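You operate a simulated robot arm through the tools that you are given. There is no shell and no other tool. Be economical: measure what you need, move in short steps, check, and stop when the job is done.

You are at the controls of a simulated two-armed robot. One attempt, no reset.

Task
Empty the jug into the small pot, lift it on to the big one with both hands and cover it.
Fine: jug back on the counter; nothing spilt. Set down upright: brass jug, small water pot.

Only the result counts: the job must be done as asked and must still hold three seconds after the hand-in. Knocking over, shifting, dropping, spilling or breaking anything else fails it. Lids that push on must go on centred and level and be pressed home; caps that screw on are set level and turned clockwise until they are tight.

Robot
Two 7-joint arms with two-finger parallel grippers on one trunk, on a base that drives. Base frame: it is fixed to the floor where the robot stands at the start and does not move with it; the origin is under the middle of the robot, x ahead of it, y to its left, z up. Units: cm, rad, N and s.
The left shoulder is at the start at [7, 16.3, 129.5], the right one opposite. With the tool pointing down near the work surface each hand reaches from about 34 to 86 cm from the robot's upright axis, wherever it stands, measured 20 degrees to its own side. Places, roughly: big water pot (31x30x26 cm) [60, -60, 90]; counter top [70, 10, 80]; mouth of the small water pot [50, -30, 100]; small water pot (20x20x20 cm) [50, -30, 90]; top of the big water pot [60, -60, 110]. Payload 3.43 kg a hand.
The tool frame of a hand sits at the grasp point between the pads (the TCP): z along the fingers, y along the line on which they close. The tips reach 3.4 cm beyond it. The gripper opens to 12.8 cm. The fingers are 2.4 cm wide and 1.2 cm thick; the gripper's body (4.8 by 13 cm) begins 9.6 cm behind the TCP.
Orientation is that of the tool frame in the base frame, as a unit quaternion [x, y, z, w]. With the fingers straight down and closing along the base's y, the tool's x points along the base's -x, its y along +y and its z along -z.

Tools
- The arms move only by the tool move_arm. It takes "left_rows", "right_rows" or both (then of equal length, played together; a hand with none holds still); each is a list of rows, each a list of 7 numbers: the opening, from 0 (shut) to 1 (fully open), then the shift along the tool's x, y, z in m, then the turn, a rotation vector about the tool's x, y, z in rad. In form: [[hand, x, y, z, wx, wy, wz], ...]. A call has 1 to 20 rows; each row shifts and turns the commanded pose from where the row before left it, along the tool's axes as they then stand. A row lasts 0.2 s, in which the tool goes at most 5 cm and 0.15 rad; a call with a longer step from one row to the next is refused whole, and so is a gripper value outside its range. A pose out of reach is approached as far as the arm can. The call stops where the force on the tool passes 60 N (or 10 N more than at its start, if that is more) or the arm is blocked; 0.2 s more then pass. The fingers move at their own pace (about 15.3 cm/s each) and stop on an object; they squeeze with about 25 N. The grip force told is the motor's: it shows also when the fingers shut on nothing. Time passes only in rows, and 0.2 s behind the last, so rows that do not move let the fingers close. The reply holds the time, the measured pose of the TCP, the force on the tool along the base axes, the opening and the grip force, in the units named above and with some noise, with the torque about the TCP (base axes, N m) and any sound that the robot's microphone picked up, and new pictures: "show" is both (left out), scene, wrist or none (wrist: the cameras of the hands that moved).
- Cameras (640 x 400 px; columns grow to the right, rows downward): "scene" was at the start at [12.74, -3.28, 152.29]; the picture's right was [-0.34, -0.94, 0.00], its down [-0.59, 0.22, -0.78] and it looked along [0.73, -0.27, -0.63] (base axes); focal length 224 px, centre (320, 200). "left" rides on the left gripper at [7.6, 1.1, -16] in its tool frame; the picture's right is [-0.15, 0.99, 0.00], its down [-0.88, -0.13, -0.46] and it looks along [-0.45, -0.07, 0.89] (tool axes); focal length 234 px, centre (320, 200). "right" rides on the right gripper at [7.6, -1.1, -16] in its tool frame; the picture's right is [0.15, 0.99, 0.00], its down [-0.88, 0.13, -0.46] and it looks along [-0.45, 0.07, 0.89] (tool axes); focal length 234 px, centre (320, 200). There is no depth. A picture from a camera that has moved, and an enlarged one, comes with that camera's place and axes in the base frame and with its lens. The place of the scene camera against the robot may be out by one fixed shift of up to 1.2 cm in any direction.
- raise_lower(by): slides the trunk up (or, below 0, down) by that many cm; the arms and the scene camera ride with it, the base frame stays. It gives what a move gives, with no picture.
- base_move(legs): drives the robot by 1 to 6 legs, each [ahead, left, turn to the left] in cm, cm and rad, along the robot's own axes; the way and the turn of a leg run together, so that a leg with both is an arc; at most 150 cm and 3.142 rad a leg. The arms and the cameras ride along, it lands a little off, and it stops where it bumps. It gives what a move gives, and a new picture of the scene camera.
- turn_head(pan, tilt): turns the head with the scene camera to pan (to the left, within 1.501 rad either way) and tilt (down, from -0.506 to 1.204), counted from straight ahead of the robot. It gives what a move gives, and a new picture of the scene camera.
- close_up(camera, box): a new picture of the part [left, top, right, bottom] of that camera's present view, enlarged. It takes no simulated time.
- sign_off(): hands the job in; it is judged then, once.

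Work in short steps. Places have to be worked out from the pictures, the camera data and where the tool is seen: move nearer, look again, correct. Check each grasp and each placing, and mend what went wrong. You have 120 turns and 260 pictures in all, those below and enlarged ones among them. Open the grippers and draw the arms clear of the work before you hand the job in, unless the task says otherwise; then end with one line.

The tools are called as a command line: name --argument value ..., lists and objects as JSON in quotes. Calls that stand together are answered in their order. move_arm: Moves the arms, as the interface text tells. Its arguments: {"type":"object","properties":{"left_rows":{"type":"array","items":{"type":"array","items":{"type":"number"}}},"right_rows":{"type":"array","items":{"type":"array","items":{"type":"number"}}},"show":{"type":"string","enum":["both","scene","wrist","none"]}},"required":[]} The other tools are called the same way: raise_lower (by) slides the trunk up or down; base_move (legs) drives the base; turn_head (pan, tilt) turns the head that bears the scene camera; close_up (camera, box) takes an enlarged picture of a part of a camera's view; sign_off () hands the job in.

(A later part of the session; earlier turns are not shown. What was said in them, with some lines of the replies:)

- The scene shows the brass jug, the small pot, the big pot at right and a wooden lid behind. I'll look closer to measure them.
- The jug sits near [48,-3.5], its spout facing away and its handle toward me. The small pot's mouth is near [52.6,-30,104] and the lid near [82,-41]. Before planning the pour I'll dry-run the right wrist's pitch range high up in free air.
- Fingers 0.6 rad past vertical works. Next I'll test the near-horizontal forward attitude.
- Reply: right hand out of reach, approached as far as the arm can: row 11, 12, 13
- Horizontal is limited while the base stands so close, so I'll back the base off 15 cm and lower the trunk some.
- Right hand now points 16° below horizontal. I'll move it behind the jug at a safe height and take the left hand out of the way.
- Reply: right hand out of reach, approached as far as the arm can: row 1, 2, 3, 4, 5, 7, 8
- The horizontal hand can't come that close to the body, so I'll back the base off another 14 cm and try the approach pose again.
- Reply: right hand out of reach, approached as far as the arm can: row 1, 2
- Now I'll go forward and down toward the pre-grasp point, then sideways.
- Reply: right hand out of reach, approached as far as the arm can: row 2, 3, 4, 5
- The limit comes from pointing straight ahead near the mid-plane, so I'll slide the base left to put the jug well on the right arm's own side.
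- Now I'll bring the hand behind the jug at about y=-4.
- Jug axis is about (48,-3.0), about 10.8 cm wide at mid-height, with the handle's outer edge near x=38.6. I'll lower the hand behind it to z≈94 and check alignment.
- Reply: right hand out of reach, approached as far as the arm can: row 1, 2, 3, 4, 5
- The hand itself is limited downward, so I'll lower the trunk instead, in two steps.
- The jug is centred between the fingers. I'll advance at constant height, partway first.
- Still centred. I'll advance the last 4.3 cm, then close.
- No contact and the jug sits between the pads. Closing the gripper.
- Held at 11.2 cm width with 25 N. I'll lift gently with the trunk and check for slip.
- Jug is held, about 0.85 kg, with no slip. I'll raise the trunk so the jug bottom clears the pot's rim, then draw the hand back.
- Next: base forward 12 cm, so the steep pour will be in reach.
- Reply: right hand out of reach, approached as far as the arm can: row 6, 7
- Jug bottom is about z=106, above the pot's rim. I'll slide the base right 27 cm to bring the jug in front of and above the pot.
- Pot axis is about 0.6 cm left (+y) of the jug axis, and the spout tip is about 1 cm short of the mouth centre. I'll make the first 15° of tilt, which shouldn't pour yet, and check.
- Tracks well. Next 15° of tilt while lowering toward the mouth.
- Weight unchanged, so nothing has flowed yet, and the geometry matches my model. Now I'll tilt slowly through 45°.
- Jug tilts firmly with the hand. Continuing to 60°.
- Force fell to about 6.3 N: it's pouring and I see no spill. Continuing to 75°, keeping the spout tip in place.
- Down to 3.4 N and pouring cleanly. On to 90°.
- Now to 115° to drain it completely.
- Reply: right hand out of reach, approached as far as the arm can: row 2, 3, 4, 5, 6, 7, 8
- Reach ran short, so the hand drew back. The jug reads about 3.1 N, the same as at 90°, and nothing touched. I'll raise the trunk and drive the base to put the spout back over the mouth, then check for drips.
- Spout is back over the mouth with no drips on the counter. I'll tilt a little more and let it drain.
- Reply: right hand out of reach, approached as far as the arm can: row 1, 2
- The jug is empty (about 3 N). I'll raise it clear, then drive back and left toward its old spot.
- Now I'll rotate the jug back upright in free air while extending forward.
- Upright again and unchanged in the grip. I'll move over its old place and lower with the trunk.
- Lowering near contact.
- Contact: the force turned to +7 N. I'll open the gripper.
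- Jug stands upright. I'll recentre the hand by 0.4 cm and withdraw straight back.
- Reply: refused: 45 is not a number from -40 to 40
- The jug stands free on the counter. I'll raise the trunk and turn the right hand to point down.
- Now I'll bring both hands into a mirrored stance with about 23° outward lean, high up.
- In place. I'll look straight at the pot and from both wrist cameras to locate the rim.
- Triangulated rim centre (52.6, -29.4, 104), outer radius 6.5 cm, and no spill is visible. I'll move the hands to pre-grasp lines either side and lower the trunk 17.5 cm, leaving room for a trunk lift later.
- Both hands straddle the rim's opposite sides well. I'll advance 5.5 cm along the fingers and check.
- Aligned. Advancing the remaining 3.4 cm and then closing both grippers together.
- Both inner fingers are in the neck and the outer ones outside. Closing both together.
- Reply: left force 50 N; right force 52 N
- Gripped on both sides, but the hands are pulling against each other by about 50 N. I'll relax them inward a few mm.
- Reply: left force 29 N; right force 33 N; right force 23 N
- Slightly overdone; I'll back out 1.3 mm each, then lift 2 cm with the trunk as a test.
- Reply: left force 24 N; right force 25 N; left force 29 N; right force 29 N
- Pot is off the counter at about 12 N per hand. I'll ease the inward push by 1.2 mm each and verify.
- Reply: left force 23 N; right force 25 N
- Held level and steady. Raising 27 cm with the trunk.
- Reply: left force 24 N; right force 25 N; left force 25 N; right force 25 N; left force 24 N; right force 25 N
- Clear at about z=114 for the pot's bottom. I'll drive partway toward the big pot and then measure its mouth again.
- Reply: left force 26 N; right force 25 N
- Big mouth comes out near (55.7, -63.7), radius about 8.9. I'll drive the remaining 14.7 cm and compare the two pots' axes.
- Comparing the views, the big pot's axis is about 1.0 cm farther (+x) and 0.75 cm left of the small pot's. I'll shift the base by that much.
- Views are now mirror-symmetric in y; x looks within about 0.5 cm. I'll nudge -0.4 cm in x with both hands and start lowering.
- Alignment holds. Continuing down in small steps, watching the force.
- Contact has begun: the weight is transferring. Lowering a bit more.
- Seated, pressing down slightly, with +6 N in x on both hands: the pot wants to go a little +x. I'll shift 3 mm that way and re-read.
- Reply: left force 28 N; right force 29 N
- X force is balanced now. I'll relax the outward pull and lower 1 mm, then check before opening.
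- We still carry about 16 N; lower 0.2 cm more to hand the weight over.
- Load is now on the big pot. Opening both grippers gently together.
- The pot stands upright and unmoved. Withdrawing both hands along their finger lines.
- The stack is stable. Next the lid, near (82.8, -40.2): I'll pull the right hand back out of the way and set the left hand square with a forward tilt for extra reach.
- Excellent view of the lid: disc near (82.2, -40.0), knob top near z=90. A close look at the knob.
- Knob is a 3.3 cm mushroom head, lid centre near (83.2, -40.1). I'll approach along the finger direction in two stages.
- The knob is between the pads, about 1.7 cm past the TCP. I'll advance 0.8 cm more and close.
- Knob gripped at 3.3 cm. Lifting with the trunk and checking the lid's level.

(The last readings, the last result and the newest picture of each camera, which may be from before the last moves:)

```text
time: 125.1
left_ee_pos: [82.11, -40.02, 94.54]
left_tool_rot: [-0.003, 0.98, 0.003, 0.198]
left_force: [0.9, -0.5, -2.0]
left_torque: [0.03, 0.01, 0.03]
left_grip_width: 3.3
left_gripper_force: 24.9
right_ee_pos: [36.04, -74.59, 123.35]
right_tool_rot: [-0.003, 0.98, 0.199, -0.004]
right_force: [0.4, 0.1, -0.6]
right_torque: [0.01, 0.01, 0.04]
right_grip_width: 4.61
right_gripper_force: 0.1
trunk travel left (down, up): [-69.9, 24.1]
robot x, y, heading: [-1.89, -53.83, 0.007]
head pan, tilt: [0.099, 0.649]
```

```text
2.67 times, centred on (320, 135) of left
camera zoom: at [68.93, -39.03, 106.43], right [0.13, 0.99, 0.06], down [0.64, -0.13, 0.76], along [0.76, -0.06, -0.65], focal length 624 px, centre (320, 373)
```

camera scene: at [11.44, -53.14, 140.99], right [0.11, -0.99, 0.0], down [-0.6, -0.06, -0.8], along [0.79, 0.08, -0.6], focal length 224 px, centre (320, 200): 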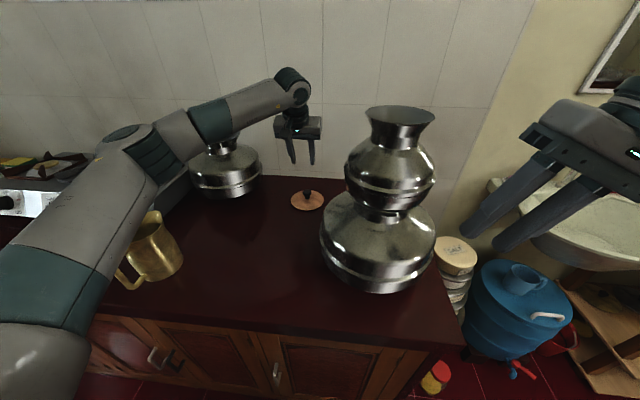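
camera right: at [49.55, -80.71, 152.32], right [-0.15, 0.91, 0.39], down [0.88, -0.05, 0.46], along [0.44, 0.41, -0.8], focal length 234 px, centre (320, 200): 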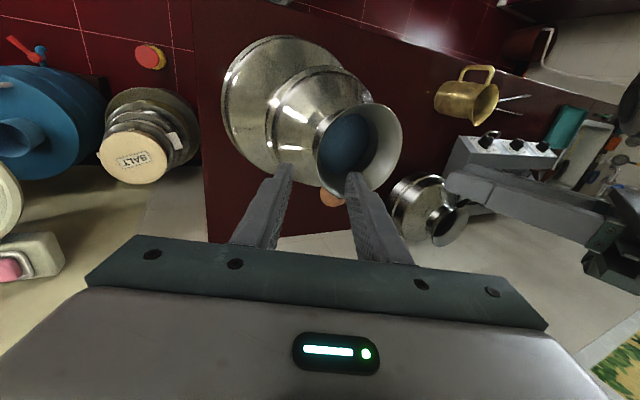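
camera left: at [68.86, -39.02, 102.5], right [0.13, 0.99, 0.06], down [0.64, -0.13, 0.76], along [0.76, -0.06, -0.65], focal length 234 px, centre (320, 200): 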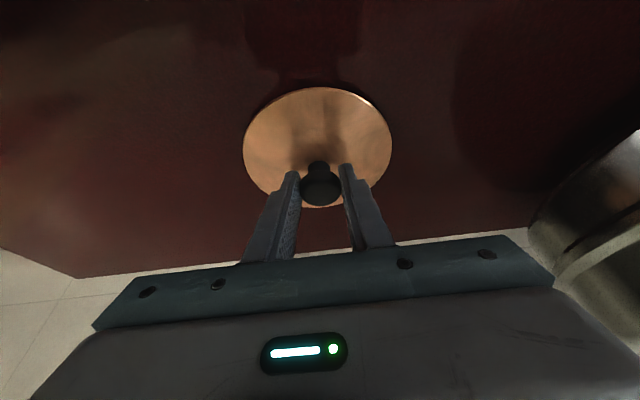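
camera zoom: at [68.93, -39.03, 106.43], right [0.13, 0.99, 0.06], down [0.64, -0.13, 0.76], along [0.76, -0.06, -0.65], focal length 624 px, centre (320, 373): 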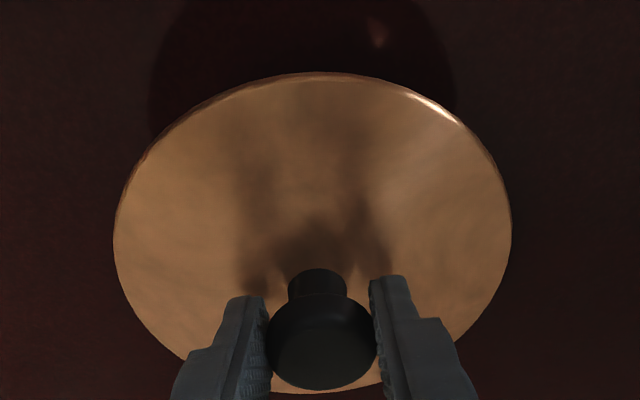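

Lid lifted level, unchanged in the grip. I'll raise the trunk fully and shift the base right so the pot mouth lies ahead of the left arm.

raise_lower --by 23.5

move_arm --left_rows '[[0, 0, 0, -0.03, 0, 0, 0], [0, 0, 0, -0.035, 0, 0, 0], [0, 0, 0, -0.035, 0, 0, 0], [0, 0, 0, -0.035, 0, 0, 0], [0, 0, 0, -0.035, 0, 0, 0], [0, 0, 0, -0.035, 0, 0, 0], [0, 0, 0, -0.02, 0, 0, 0], [0, 0, 0, 0, 0, 0, 0]]' --show "both"

```text
time: 127.6
left_ee_pos: [82.11, -40.03, 118.12]
left_tool_rot: [-0.003, 0.98, 0.002, 0.198]
left_force: [-0.1, 0.3, -1.2]
left_torque: [-0.03, 0.01, -0.04]
left_grip_width: 3.28
left_gripper_force: 24.5
right_ee_pos: [36.08, -74.47, 146.86]
right_tool_rot: [-0.002, 0.98, 0.199, -0.004]
right_force: [-0.1, -0.4, 0.3]
right_torque: [-0.01, 0.01, 0.02]
right_grip_width: 4.63
right_gripper_force: 0.0
trunk travel left (down, up): [-93.4, 0.6]
robot x, y, heading: [-1.71, -53.83, 0.007]
head pan, tilt: [0.099, 0.649]
```

```text
time: 129.4
left_ee_pos: [73.46, -40.27, 138.82]
left_tool_rot: [-0.004, 0.98, 0.003, 0.197]
left_force: [-0.1, 0.7, -0.1]
left_torque: [0.02, 0.04, 0.01]
left_grip_width: 3.28
left_gripper_force: 24.4
right_ee_pos: [36.07, -74.61, 146.84]
right_tool_rot: [-0.003, 0.98, 0.199, -0.004]
right_force: [-0.1, 0.4, -0.1]
right_torque: [0.0, 0.0, 0.01]
right_grip_width: 4.63
right_gripper_force: 0.1
trunk travel left (down, up): [-93.4, 0.6]
robot x, y, heading: [-1.99, -53.96, 0.007]
head pan, tilt: [0.099, 0.649]
camera scene: at [11.56, -53.2, 168.48], right [0.11, -0.99, 0.0], down [-0.6, -0.06, -0.8], along [0.79, 0.08, -0.6], focal length 224 px, centre (320, 200)
camera left: at [60.25, -39.16, 150.64], right [0.13, 0.99, 0.06], down [0.64, -0.13, 0.76], along [0.76, -0.06, -0.65], focal length 234 px, centre (320, 200)
```

scene: 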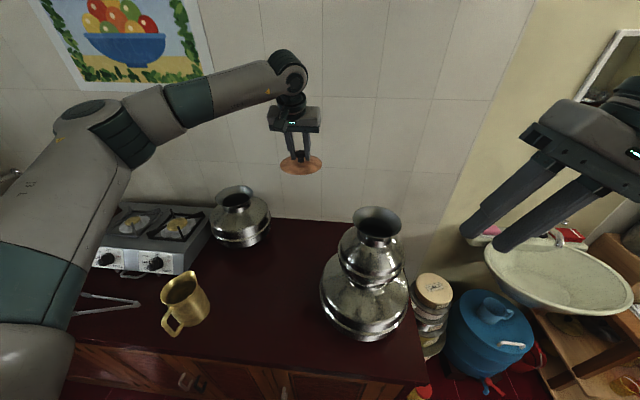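
left: 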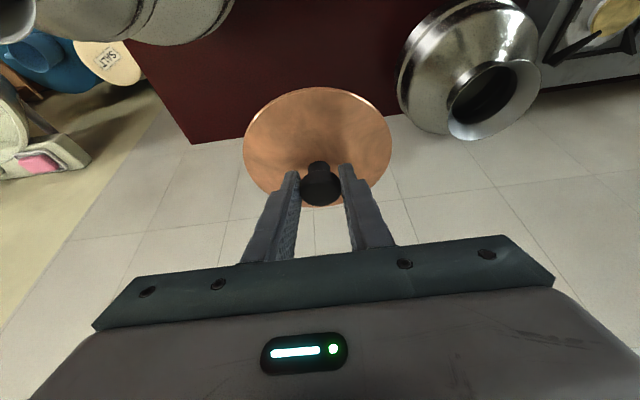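

Lid's underside is at about z=133, above the rim. I'll drive the base right 23 cm and then draw the lid back over the mouth.

base_move --legs '[[0, -23, 0]]'

move_arm --left_rows '[[0, 0.024, 0, -0.0101, 0, 0, 0], [0, 0.0322, 0, -0.0136, 0, 0, 0], [0, 0.0322, 0, -0.0136, 0, 0, 0], [0, 0.0322, 0, -0.0136, 0, 0, 0], [0, 0.0184, 0, -0.0078, 0, 0, 0], [0, 0.009, 0, -0.0038, 0, 0, 0], [0, 0, 0, 0, 0, 0, 0], [0, 0, 0, 0, 0, 0, 0]]' --show "wrist"

turn_head --pan 0.2 --tilt 0.6

```text
time: 131.1
left_ee_pos: [73.72, -62.57, 138.76]
left_tool_rot: [-0.003, 0.98, 0.001, 0.197]
left_force: [0.6, -0.4, -1.4]
left_torque: [-0.05, 0.02, 0.01]
left_grip_width: 3.33
left_gripper_force: 25.1
right_ee_pos: [36.0, -96.81, 146.96]
right_tool_rot: [-0.001, 0.981, 0.196, -0.004]
right_force: [0.0, -0.8, -0.1]
right_torque: [-0.03, 0.02, -0.02]
right_grip_width: 4.63
right_gripper_force: 0.0
trunk travel left (down, up): [-93.4, 0.6]
robot x, y, heading: [-1.95, -76.48, 0.006]
head pan, tilt: [0.099, 0.649]
camera scene: at [11.64, -75.24, 168.48], right [0.1, -0.99, 0.0], down [-0.6, -0.07, -0.8], along [0.79, 0.08, -0.61], focal length 224 px, centre (320, 200)
```

scene: 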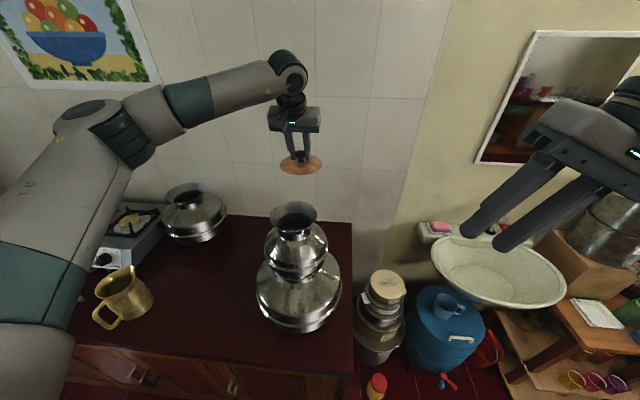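

```text
time: 132.9
left_ee_pos: [57.43, -63.05, 138.76]
left_tool_rot: [-0.003, 0.98, 0.002, 0.199]
left_force: [0.1, -0.1, -0.4]
left_torque: [0.03, 0.02, 0.04]
left_grip_width: 3.3
left_gripper_force: 24.9
right_ee_pos: [35.98, -97.2, 146.77]
right_tool_rot: [-0.001, 0.98, 0.199, -0.003]
right_force: [-0.5, -0.4, 0.7]
right_torque: [-0.02, -0.01, -0.02]
right_grip_width: 4.62
right_gripper_force: 0.0
trunk travel left (down, up): [-93.4, 0.6]
robot x, y, heading: [-2.09, -76.28, 0.005]
head pan, tilt: [0.099, 0.649]
camera left: at [44.36, -61.98, 150.62], right [0.13, 0.99, 0.06], down [0.64, -0.13, 0.76], along [0.76, -0.06, -0.65], focal length 234 px, centre (320, 200)
```

left: 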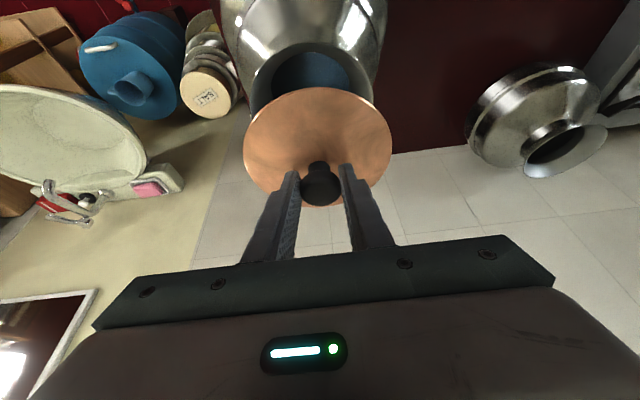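

```text
time: 133.6
left_ee_pos: [57.58, -63.1, 138.86]
left_tool_rot: [-0.003, 0.98, 0.003, 0.197]
left_force: [-0.1, 0.6, -0.6]
left_torque: [0.0, 0.0, -0.03]
left_grip_width: 3.31
left_gripper_force: 25.5
right_ee_pos: [36.07, -97.3, 146.93]
right_tool_rot: [-0.001, 0.98, 0.199, -0.003]
right_force: [-0.7, -0.7, -0.4]
right_torque: [0.03, 0.02, -0.01]
right_grip_width: 4.61
right_gripper_force: 0.1
trunk travel left (down, up): [-93.4, 0.6]
robot x, y, heading: [-1.6, -76.51, -0.001]
head pan, tilt: [0.201, 0.6]
camera scene: at [11.65, -74.89, 168.91], right [0.2, -0.98, 0.0], down [-0.55, -0.11, -0.82], along [0.81, 0.17, -0.57], focal length 224 px, centre (320, 200)
```

scene: 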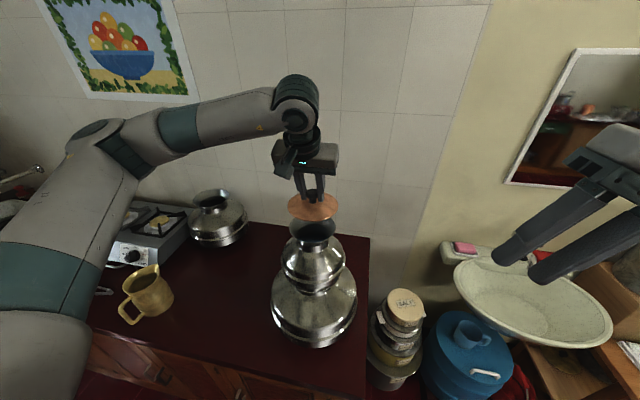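

In y the lid and rim coincide. I'll zoom in to refine x.

close_up --camera "left" --box '[220, 10, 420, 135]'

close_up --camera "scene" --box '[250, 150, 380, 300]'

```text
3.20 times, centred on (320, 72) of left
camera zoom: at [44.38, -62.0, 150.61], right [0.13, 0.99, 0.06], down [0.64, -0.13, 0.76], along [0.76, -0.06, -0.65], focal length 749 px, centre (320, 608)
```

zoom: 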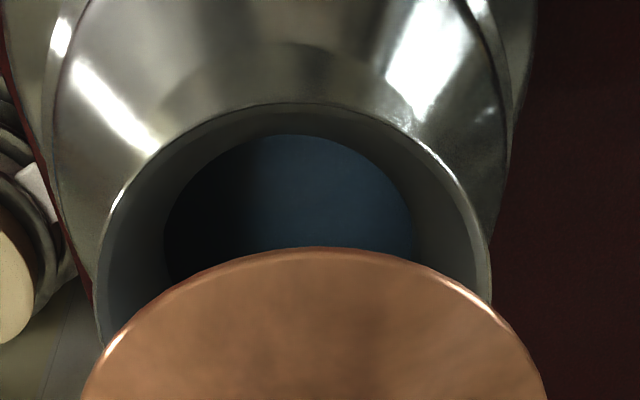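

```text
2.67 times, centred on (315, 225) of scene
camera zoom: at [11.65, -74.89, 168.91], right [0.2, -0.98, 0.0], down [-0.55, -0.11, -0.82], along [0.81, 0.17, -0.57], focal length 596 px, centre (333, 133)
```

zoom: 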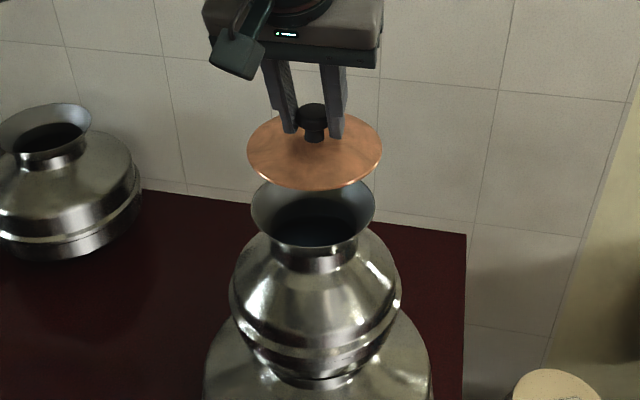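

The lid should come 1.2 cm toward me (-x). I'll correct that and lower 5 cm.

move_arm --left_rows '[[0, 0.0055, 0, -0.0023, 0, 0, 0], [0, 0.0055, 0, -0.0023, 0, 0, 0], [0, 0, 0, 0, 0, 0, 0]]' --show "none"

raise_lower --by -5

close_up --camera "left" --box '[220, 10, 420, 210]'

close_up --camera "scene" --box '[250, 150, 380, 300]'

```text
time: 134.4
left_ee_pos: [56.4, -63.07, 138.78]
left_tool_rot: [-0.003, 0.98, 0.002, 0.199]
left_force: [0.4, 0.5, 0.1]
left_torque: [0.0, 0.02, -0.01]
left_grip_width: 3.28
left_gripper_force: 24.9
right_ee_pos: [36.1, -97.28, 146.96]
right_tool_rot: [-0.001, 0.98, 0.198, -0.003]
right_force: [-0.5, 0.1, -0.7]
right_torque: [-0.01, -0.03, -0.01]
right_grip_width: 4.58
right_gripper_force: 0.0
trunk travel left (down, up): [-93.4, 0.6]
robot x, y, heading: [-1.44, -76.44, 0.006]
head pan, tilt: [0.201, 0.6]
```

```text
time: 135.3
left_ee_pos: [56.3, -62.99, 133.88]
left_tool_rot: [-0.003, 0.98, 0.002, 0.199]
left_force: [-0.3, -1.0, -0.4]
left_torque: [0.0, -0.02, 0.0]
left_grip_width: 3.27
left_gripper_force: 24.4
right_ee_pos: [35.89, -97.17, 141.84]
right_tool_rot: [-0.001, 0.98, 0.198, -0.003]
right_force: [0.2, 0.0, -0.4]
right_torque: [0.0, 0.03, 0.02]
right_grip_width: 4.61
right_gripper_force: 0.1
trunk travel left (down, up): [-88.4, 5.6]
robot x, y, heading: [-1.73, -76.52, 0.002]
head pan, tilt: [0.201, 0.6]
```

```text
2.00 times, centred on (320, 110) of left
camera zoom: at [43.13, -61.97, 145.69], right [0.13, 0.99, 0.06], down [0.64, -0.13, 0.76], along [0.76, -0.06, -0.65], focal length 468 px, centre (320, 380)
```

zoom: 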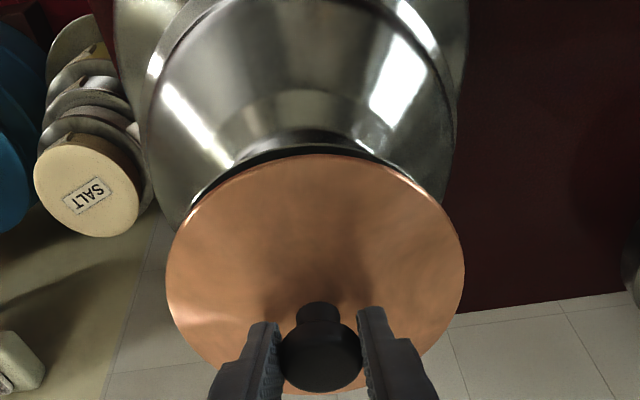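

```text
2.67 times, centred on (315, 225) of scene
camera zoom: at [11.61, -74.9, 163.92], right [0.2, -0.98, 0.0], down [-0.55, -0.11, -0.83], along [0.81, 0.17, -0.56], focal length 596 px, centre (333, 133)
```

zoom: 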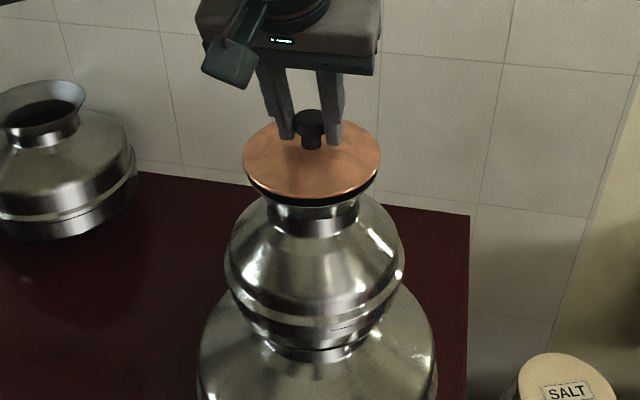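

close_up --camera "left" --box '[265, 60, 375, 130]'

close_up --camera "scene" --box '[290, 185, 350, 235]'

```text
5.71 times, centred on (320, 95) of left
camera zoom: at [43.13, -61.97, 145.69], right [0.13, 0.99, 0.06], down [0.64, -0.13, 0.76], along [0.76, -0.06, -0.65], focal length 1338 px, centre (320, 800)
```

zoom: 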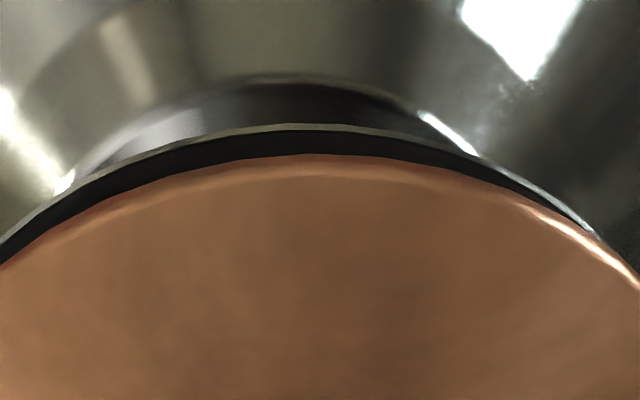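

```text
8.00 times, centred on (320, 210) of scene
camera zoom: at [11.61, -74.9, 163.92], right [0.2, -0.98, 0.0], down [-0.55, -0.11, -0.83], along [0.81, 0.17, -0.56], focal length 1789 px, centre (320, 120)
```

zoom: 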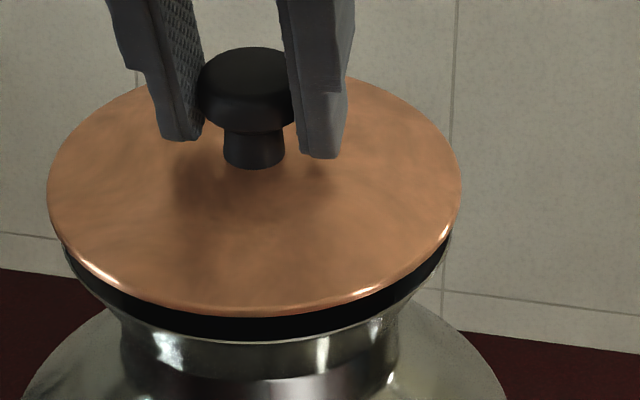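

Lid and rim are concentric within about 2 mm. Lowering in small steps to contact.

raise_lower --by -1.2

raise_lower --by -0.4

close_up --camera "scene" --box '[290, 185, 350, 235]'

```text
time: 135.9
left_ee_pos: [56.33, -63.05, 132.81]
left_tool_rot: [-0.004, 0.98, 0.003, 0.199]
left_force: [2.4, 1.1, 9.1]
left_torque: [-0.13, -0.34, 0.07]
left_grip_width: 3.28
left_gripper_force: 24.9
right_ee_pos: [36.01, -97.11, 140.77]
right_tool_rot: [-0.002, 0.98, 0.199, -0.003]
right_force: [0.7, -0.1, -0.7]
right_torque: [0.0, 0.02, 0.0]
right_grip_width: 4.63
right_gripper_force: 0.1
trunk travel left (down, up): [-87.2, 6.8]
robot x, y, heading: [-1.85, -76.71, 0.001]
head pan, tilt: [0.201, 0.6]
```

```text
time: 136.4
left_ee_pos: [56.29, -63.05, 132.56]
left_tool_rot: [-0.004, 0.98, 0.002, 0.201]
left_force: [6.2, 2.0, 31.7]
left_torque: [-0.13, -0.52, 0.05]
left_grip_width: 3.31
left_gripper_force: 25.4
right_ee_pos: [35.81, -97.21, 140.49]
right_tool_rot: [-0.001, 0.98, 0.199, -0.003]
right_force: [0.0, -0.5, 0.4]
right_torque: [0.01, -0.02, -0.01]
right_grip_width: 4.61
right_gripper_force: 0.0
trunk travel left (down, up): [-86.8, 7.2]
robot x, y, heading: [-1.72, -76.26, 0.007]
head pan, tilt: [0.201, 0.6]
```

```text
8.00 times, centred on (320, 210) of scene
camera zoom: at [11.45, -74.93, 162.37], right [0.2, -0.98, 0.0], down [-0.55, -0.11, -0.83], along [0.81, 0.17, -0.56], focal length 1789 px, centre (320, 120)
```

zoom: 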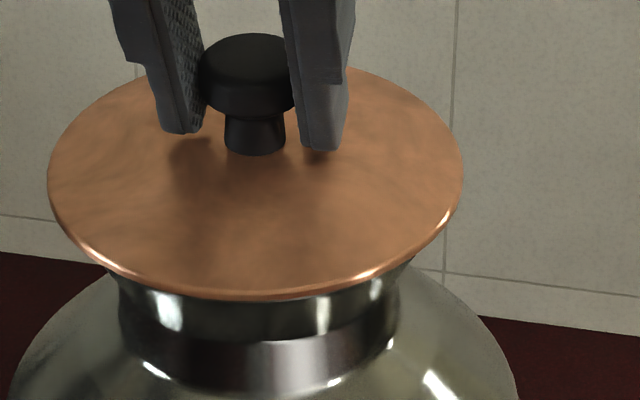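

Seated flush with 31 N pressing, and it looks level. I'll ease the press off and release the knob.

raise_lower --by 0.4

move_arm --left_rows '[[0.27, 0, 0, 0, 0, 0, 0], [0.32, 0, 0, 0, 0, 0, 0], [0.4, 0, 0, 0, 0, 0, 0], [0.45, 0, 0, 0, 0, 0, 0], [0.45, 0, 0, 0, 0, 0, 0]]' --show "wrist"

close_up --camera "scene" --box '[290, 185, 350, 235]'

```text
time: 136.9
left_ee_pos: [56.28, -63.1, 132.55]
left_tool_rot: [-0.002, 0.98, 0.003, 0.197]
left_force: [6.1, 1.1, 15.4]
left_torque: [-0.35, -0.25, 0.13]
left_grip_width: 3.31
left_gripper_force: 24.7
right_ee_pos: [36.01, -97.21, 140.78]
right_tool_rot: [-0.001, 0.98, 0.198, -0.003]
right_force: [-1.4, -0.8, -0.5]
right_torque: [0.0, 0.0, 0.02]
right_grip_width: 4.61
right_gripper_force: 0.0
trunk travel left (down, up): [-87.2, 6.8]
robot x, y, heading: [-1.67, -76.36, -0.0]
head pan, tilt: [0.201, 0.6]
```

```text
time: 138.2
left_ee_pos: [56.32, -63.06, 132.63]
left_tool_rot: [-0.002, 0.98, 0.003, 0.197]
left_force: [0.3, -0.8, -0.1]
left_torque: [0.01, -0.01, 0.01]
left_grip_width: 5.75
left_gripper_force: 0.1
right_ee_pos: [35.98, -97.22, 140.75]
right_tool_rot: [-0.001, 0.98, 0.199, -0.003]
right_force: [-0.2, 0.0, 0.5]
right_torque: [-0.01, 0.0, 0.0]
right_grip_width: 4.6
right_gripper_force: 0.0
trunk travel left (down, up): [-87.2, 6.8]
robot x, y, heading: [-2.17, -76.37, 0.007]
head pan, tilt: [0.201, 0.6]
camera left: at [43.13, -61.98, 144.46], right [0.13, 0.99, 0.06], down [0.64, -0.13, 0.76], along [0.76, -0.06, -0.65], focal length 234 px, centre (320, 200)
```

left: 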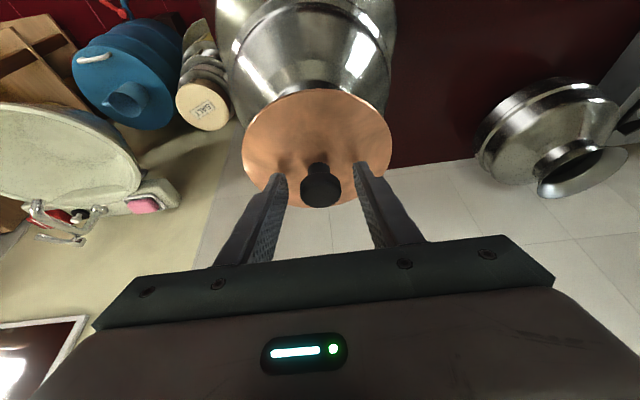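

```text
8.00 times, centred on (320, 210) of scene
camera zoom: at [11.61, -74.91, 162.71], right [0.2, -0.98, 0.0], down [-0.55, -0.11, -0.83], along [0.81, 0.17, -0.56], focal length 1789 px, centre (320, 120)
```

zoom: 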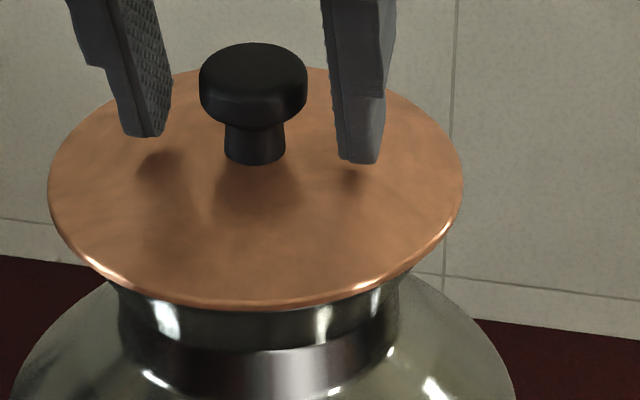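

Released, the lid sits. Backing the left hand out along its fingers, then inspecting.

move_arm --left_rows '[[0.45, 0, 0, -0.012, 0, 0, 0], [0.45, 0, 0, -0.02, 0, 0, 0], [0.45, 0, 0, -0.03, 0, 0, 0], [0.45, 0, 0, -0.03, 0, 0, 0], [0.45, 0.02, 0, -0.03, 0, 0, 0], [0.45, 0, 0, 0, 0, 0, 0]]' --show "wrist"

close_up --camera "scene" --box '[270, 175, 360, 260]'

close_up --camera "left" --box '[220, 40, 420, 200]'

```text
time: 139.6
left_ee_pos: [49.55, -63.11, 143.12]
left_tool_rot: [-0.003, 0.98, 0.002, 0.197]
left_force: [0.1, -0.7, -0.8]
left_torque: [-0.01, 0.01, -0.01]
left_grip_width: 5.77
left_gripper_force: 0.1
right_ee_pos: [36.09, -97.15, 140.79]
right_tool_rot: [-0.001, 0.98, 0.198, -0.003]
right_force: [-0.6, -0.2, -0.2]
right_torque: [0.02, 0.05, 0.05]
right_grip_width: 4.61
right_gripper_force: 0.0
trunk travel left (down, up): [-87.2, 6.8]
robot x, y, heading: [-1.48, -76.56, -0.0]
head pan, tilt: [0.201, 0.6]
camera left: at [36.36, -62.09, 154.92], right [0.13, 0.99, 0.06], down [0.64, -0.13, 0.76], along [0.76, -0.06, -0.65], focal length 234 px, centre (320, 200)
```

left: 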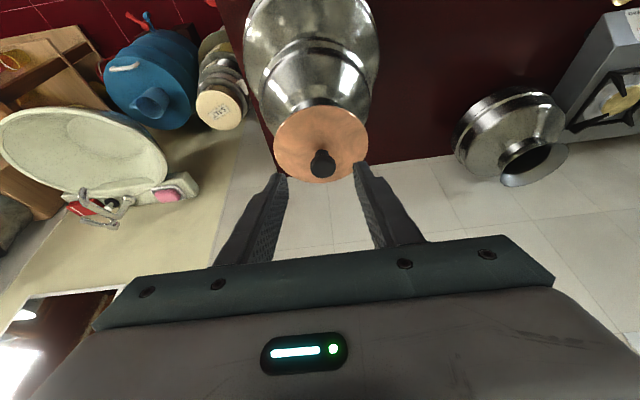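

```text
4.71 times, centred on (315, 218) of scene
camera zoom: at [11.67, -74.89, 162.71], right [0.2, -0.98, 0.0], down [-0.55, -0.11, -0.82], along [0.81, 0.17, -0.57], focal length 1052 px, centre (344, 118)
```

zoom: 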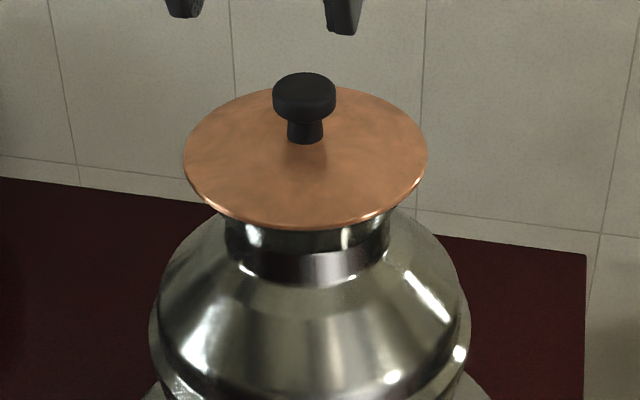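

```text
2.50 times, centred on (320, 120) of left
camera zoom: at [36.36, -62.09, 154.92], right [0.13, 0.99, 0.06], down [0.64, -0.13, 0.76], along [0.76, -0.06, -0.65], focal length 585 px, centre (320, 400)
```

zoom: 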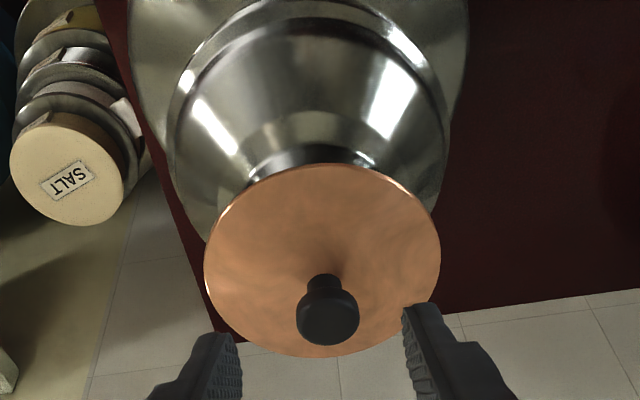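

Looks level and centred from here. I'll clear the left hand, back the base off and lower the trunk to view the lid edge-on.

move_arm --left_rows '[[0.45, 0.03, 0, -0.012, 0, 0, 0], [0.45, 0.02, 0.036, -0.015, 0, 0, 0], [0.45, 0.02, 0.036, -0.015, 0, 0, 0], [0.45, 0.02, 0.036, -0.015, 0, 0, 0], [0.45, 0.01, 0.036, -0.015, 0, 0, 0], [1, 0, 0.036, 0, 0, 0, 0], [1, 0, 0, 0, 0, 0, 0]]' --right_rows '[[1, 0, -0.01, 0, 0, 0, 0], [1, 0, -0.01, 0, 0, 0, 0], [1, 0, 0, 0, 0, 0, 0], [1, 0, 0, 0, 0, 0, 0], [1, 0, 0, 0, 0, 0, 0], [1, 0, 0, 0, 0, 0, 0], [1, 0, 0, 0, 0, 0, 0]]' --show "none"

base_move --legs '[[-25, 0, 0]]'

raise_lower --by -36

turn_head --pan 0.18 --tilt 0.1

close_up --camera "scene" --box '[260, 160, 380, 260]'

```text
time: 141.2
left_ee_pos: [37.37, -45.25, 145.86]
left_tool_rot: [-0.002, 0.98, 0.003, 0.198]
left_force: [-0.1, -0.4, 0.2]
left_torque: [0.0, 0.01, 0.02]
left_grip_width: 12.79
left_gripper_force: 0.1
right_ee_pos: [36.16, -99.12, 139.86]
right_tool_rot: [-0.001, 0.98, 0.199, -0.004]
right_force: [0.3, -0.4, -0.3]
right_torque: [0.0, 0.03, 0.01]
right_grip_width: 12.81
right_gripper_force: 0.1
trunk travel left (down, up): [-87.2, 6.8]
robot x, y, heading: [-1.53, -76.63, 0.003]
head pan, tilt: [0.201, 0.6]
```

```text
time: 143.0
left_ee_pos: [11.98, -45.33, 145.79]
left_tool_rot: [-0.002, 0.98, 0.002, 0.197]
left_force: [-0.5, 0.8, -0.6]
left_torque: [0.02, 0.01, 0.0]
left_grip_width: 12.8
left_gripper_force: 0.2
right_ee_pos: [10.66, -99.07, 139.78]
right_tool_rot: [0.0, 0.98, 0.198, -0.004]
right_force: [-0.3, 0.7, -0.6]
right_torque: [0.0, 0.03, -0.03]
right_grip_width: 12.81
right_gripper_force: 0.1
trunk travel left (down, up): [-87.2, 6.8]
robot x, y, heading: [-27.62, -76.33, 0.001]
head pan, tilt: [0.201, 0.6]
camera scene: at [-13.71, -74.97, 162.68], right [0.2, -0.98, 0.0], down [-0.56, -0.11, -0.82], along [0.81, 0.17, -0.57], focal length 224 px, centre (320, 200)
```

scene: 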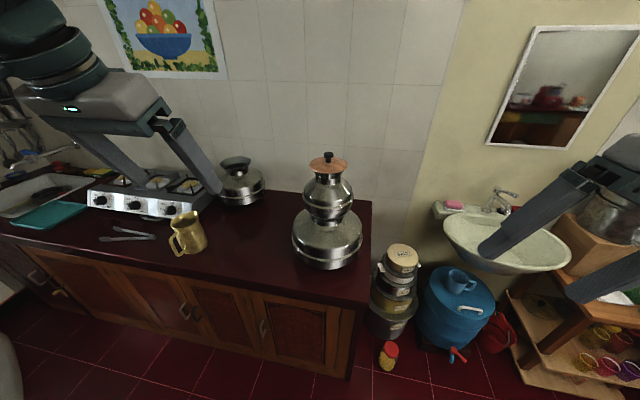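

```text
time: 146.5
left_ee_pos: [11.81, -45.29, 109.83]
left_tool_rot: [-0.002, 0.98, 0.002, 0.198]
left_force: [0.1, -1.3, 0.3]
left_torque: [0.0, 0.02, 0.01]
left_grip_width: 12.81
left_gripper_force: 0.1
right_ee_pos: [10.38, -99.25, 103.93]
right_tool_rot: [-0.001, 0.98, 0.2, -0.003]
right_force: [0.3, -0.1, -0.5]
right_torque: [0.02, 0.03, -0.02]
right_grip_width: 12.82
right_gripper_force: 0.0
trunk travel left (down, up): [-51.2, 42.8]
robot x, y, heading: [-27.33, -76.59, 0.004]
head pan, tilt: [0.201, 0.6]
```

```text
time: 147.4
left_ee_pos: [11.7, -45.25, 109.98]
left_tool_rot: [-0.002, 0.98, 0.002, 0.197]
left_force: [-0.2, 0.5, -0.7]
left_torque: [-0.01, 0.01, 0.0]
left_grip_width: 12.8
left_gripper_force: 0.1
right_ee_pos: [10.32, -98.97, 103.9]
right_tool_rot: [0.0, 0.98, 0.198, -0.004]
right_force: [0.4, -0.3, 0.7]
right_torque: [0.0, 0.01, 0.01]
right_grip_width: 12.76
right_gripper_force: 0.0
trunk travel left (down, up): [-51.2, 42.8]
robot x, y, heading: [-27.59, -76.39, 0.004]
head pan, tilt: [0.18, 0.099]
camera scene: at [-13.61, -75.1, 131.32], right [0.18, -0.98, 0.0], down [-0.1, -0.02, -0.99], along [0.98, 0.18, -0.1], focal length 224 px, centre (320, 200)
```

scene: 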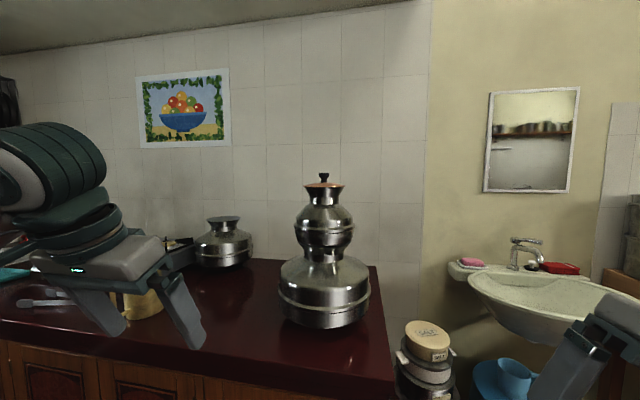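

```text
4.00 times, centred on (320, 210) of scene
camera zoom: at [-13.61, -75.1, 131.32], right [0.18, -0.98, 0.0], down [-0.1, -0.02, -0.99], along [0.98, 0.18, -0.1], focal length 894 px, centre (320, 160)
```

zoom: 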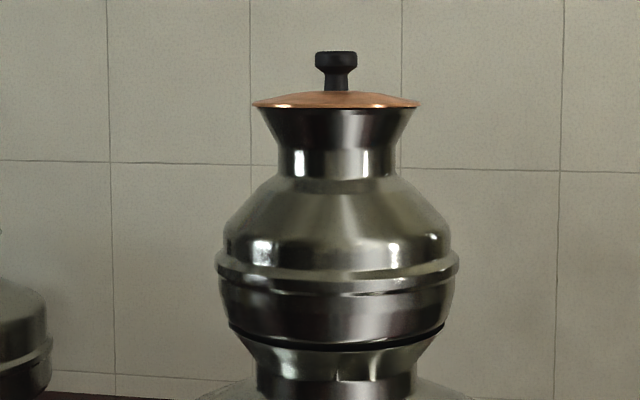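

Edge-on, the lid is flush, level and centred on the small pot. The pot stands upright in the big pot's mouth, the jug is back on the counter, and both grippers are open and clear. Handing in.

sign_off

```text
The job is handed in.
```

I emptied the jug into the small pot, lifted the pot with both hands onto the big one and put the lid on. The jug is back upright on the counter, and I saw no water spilt.
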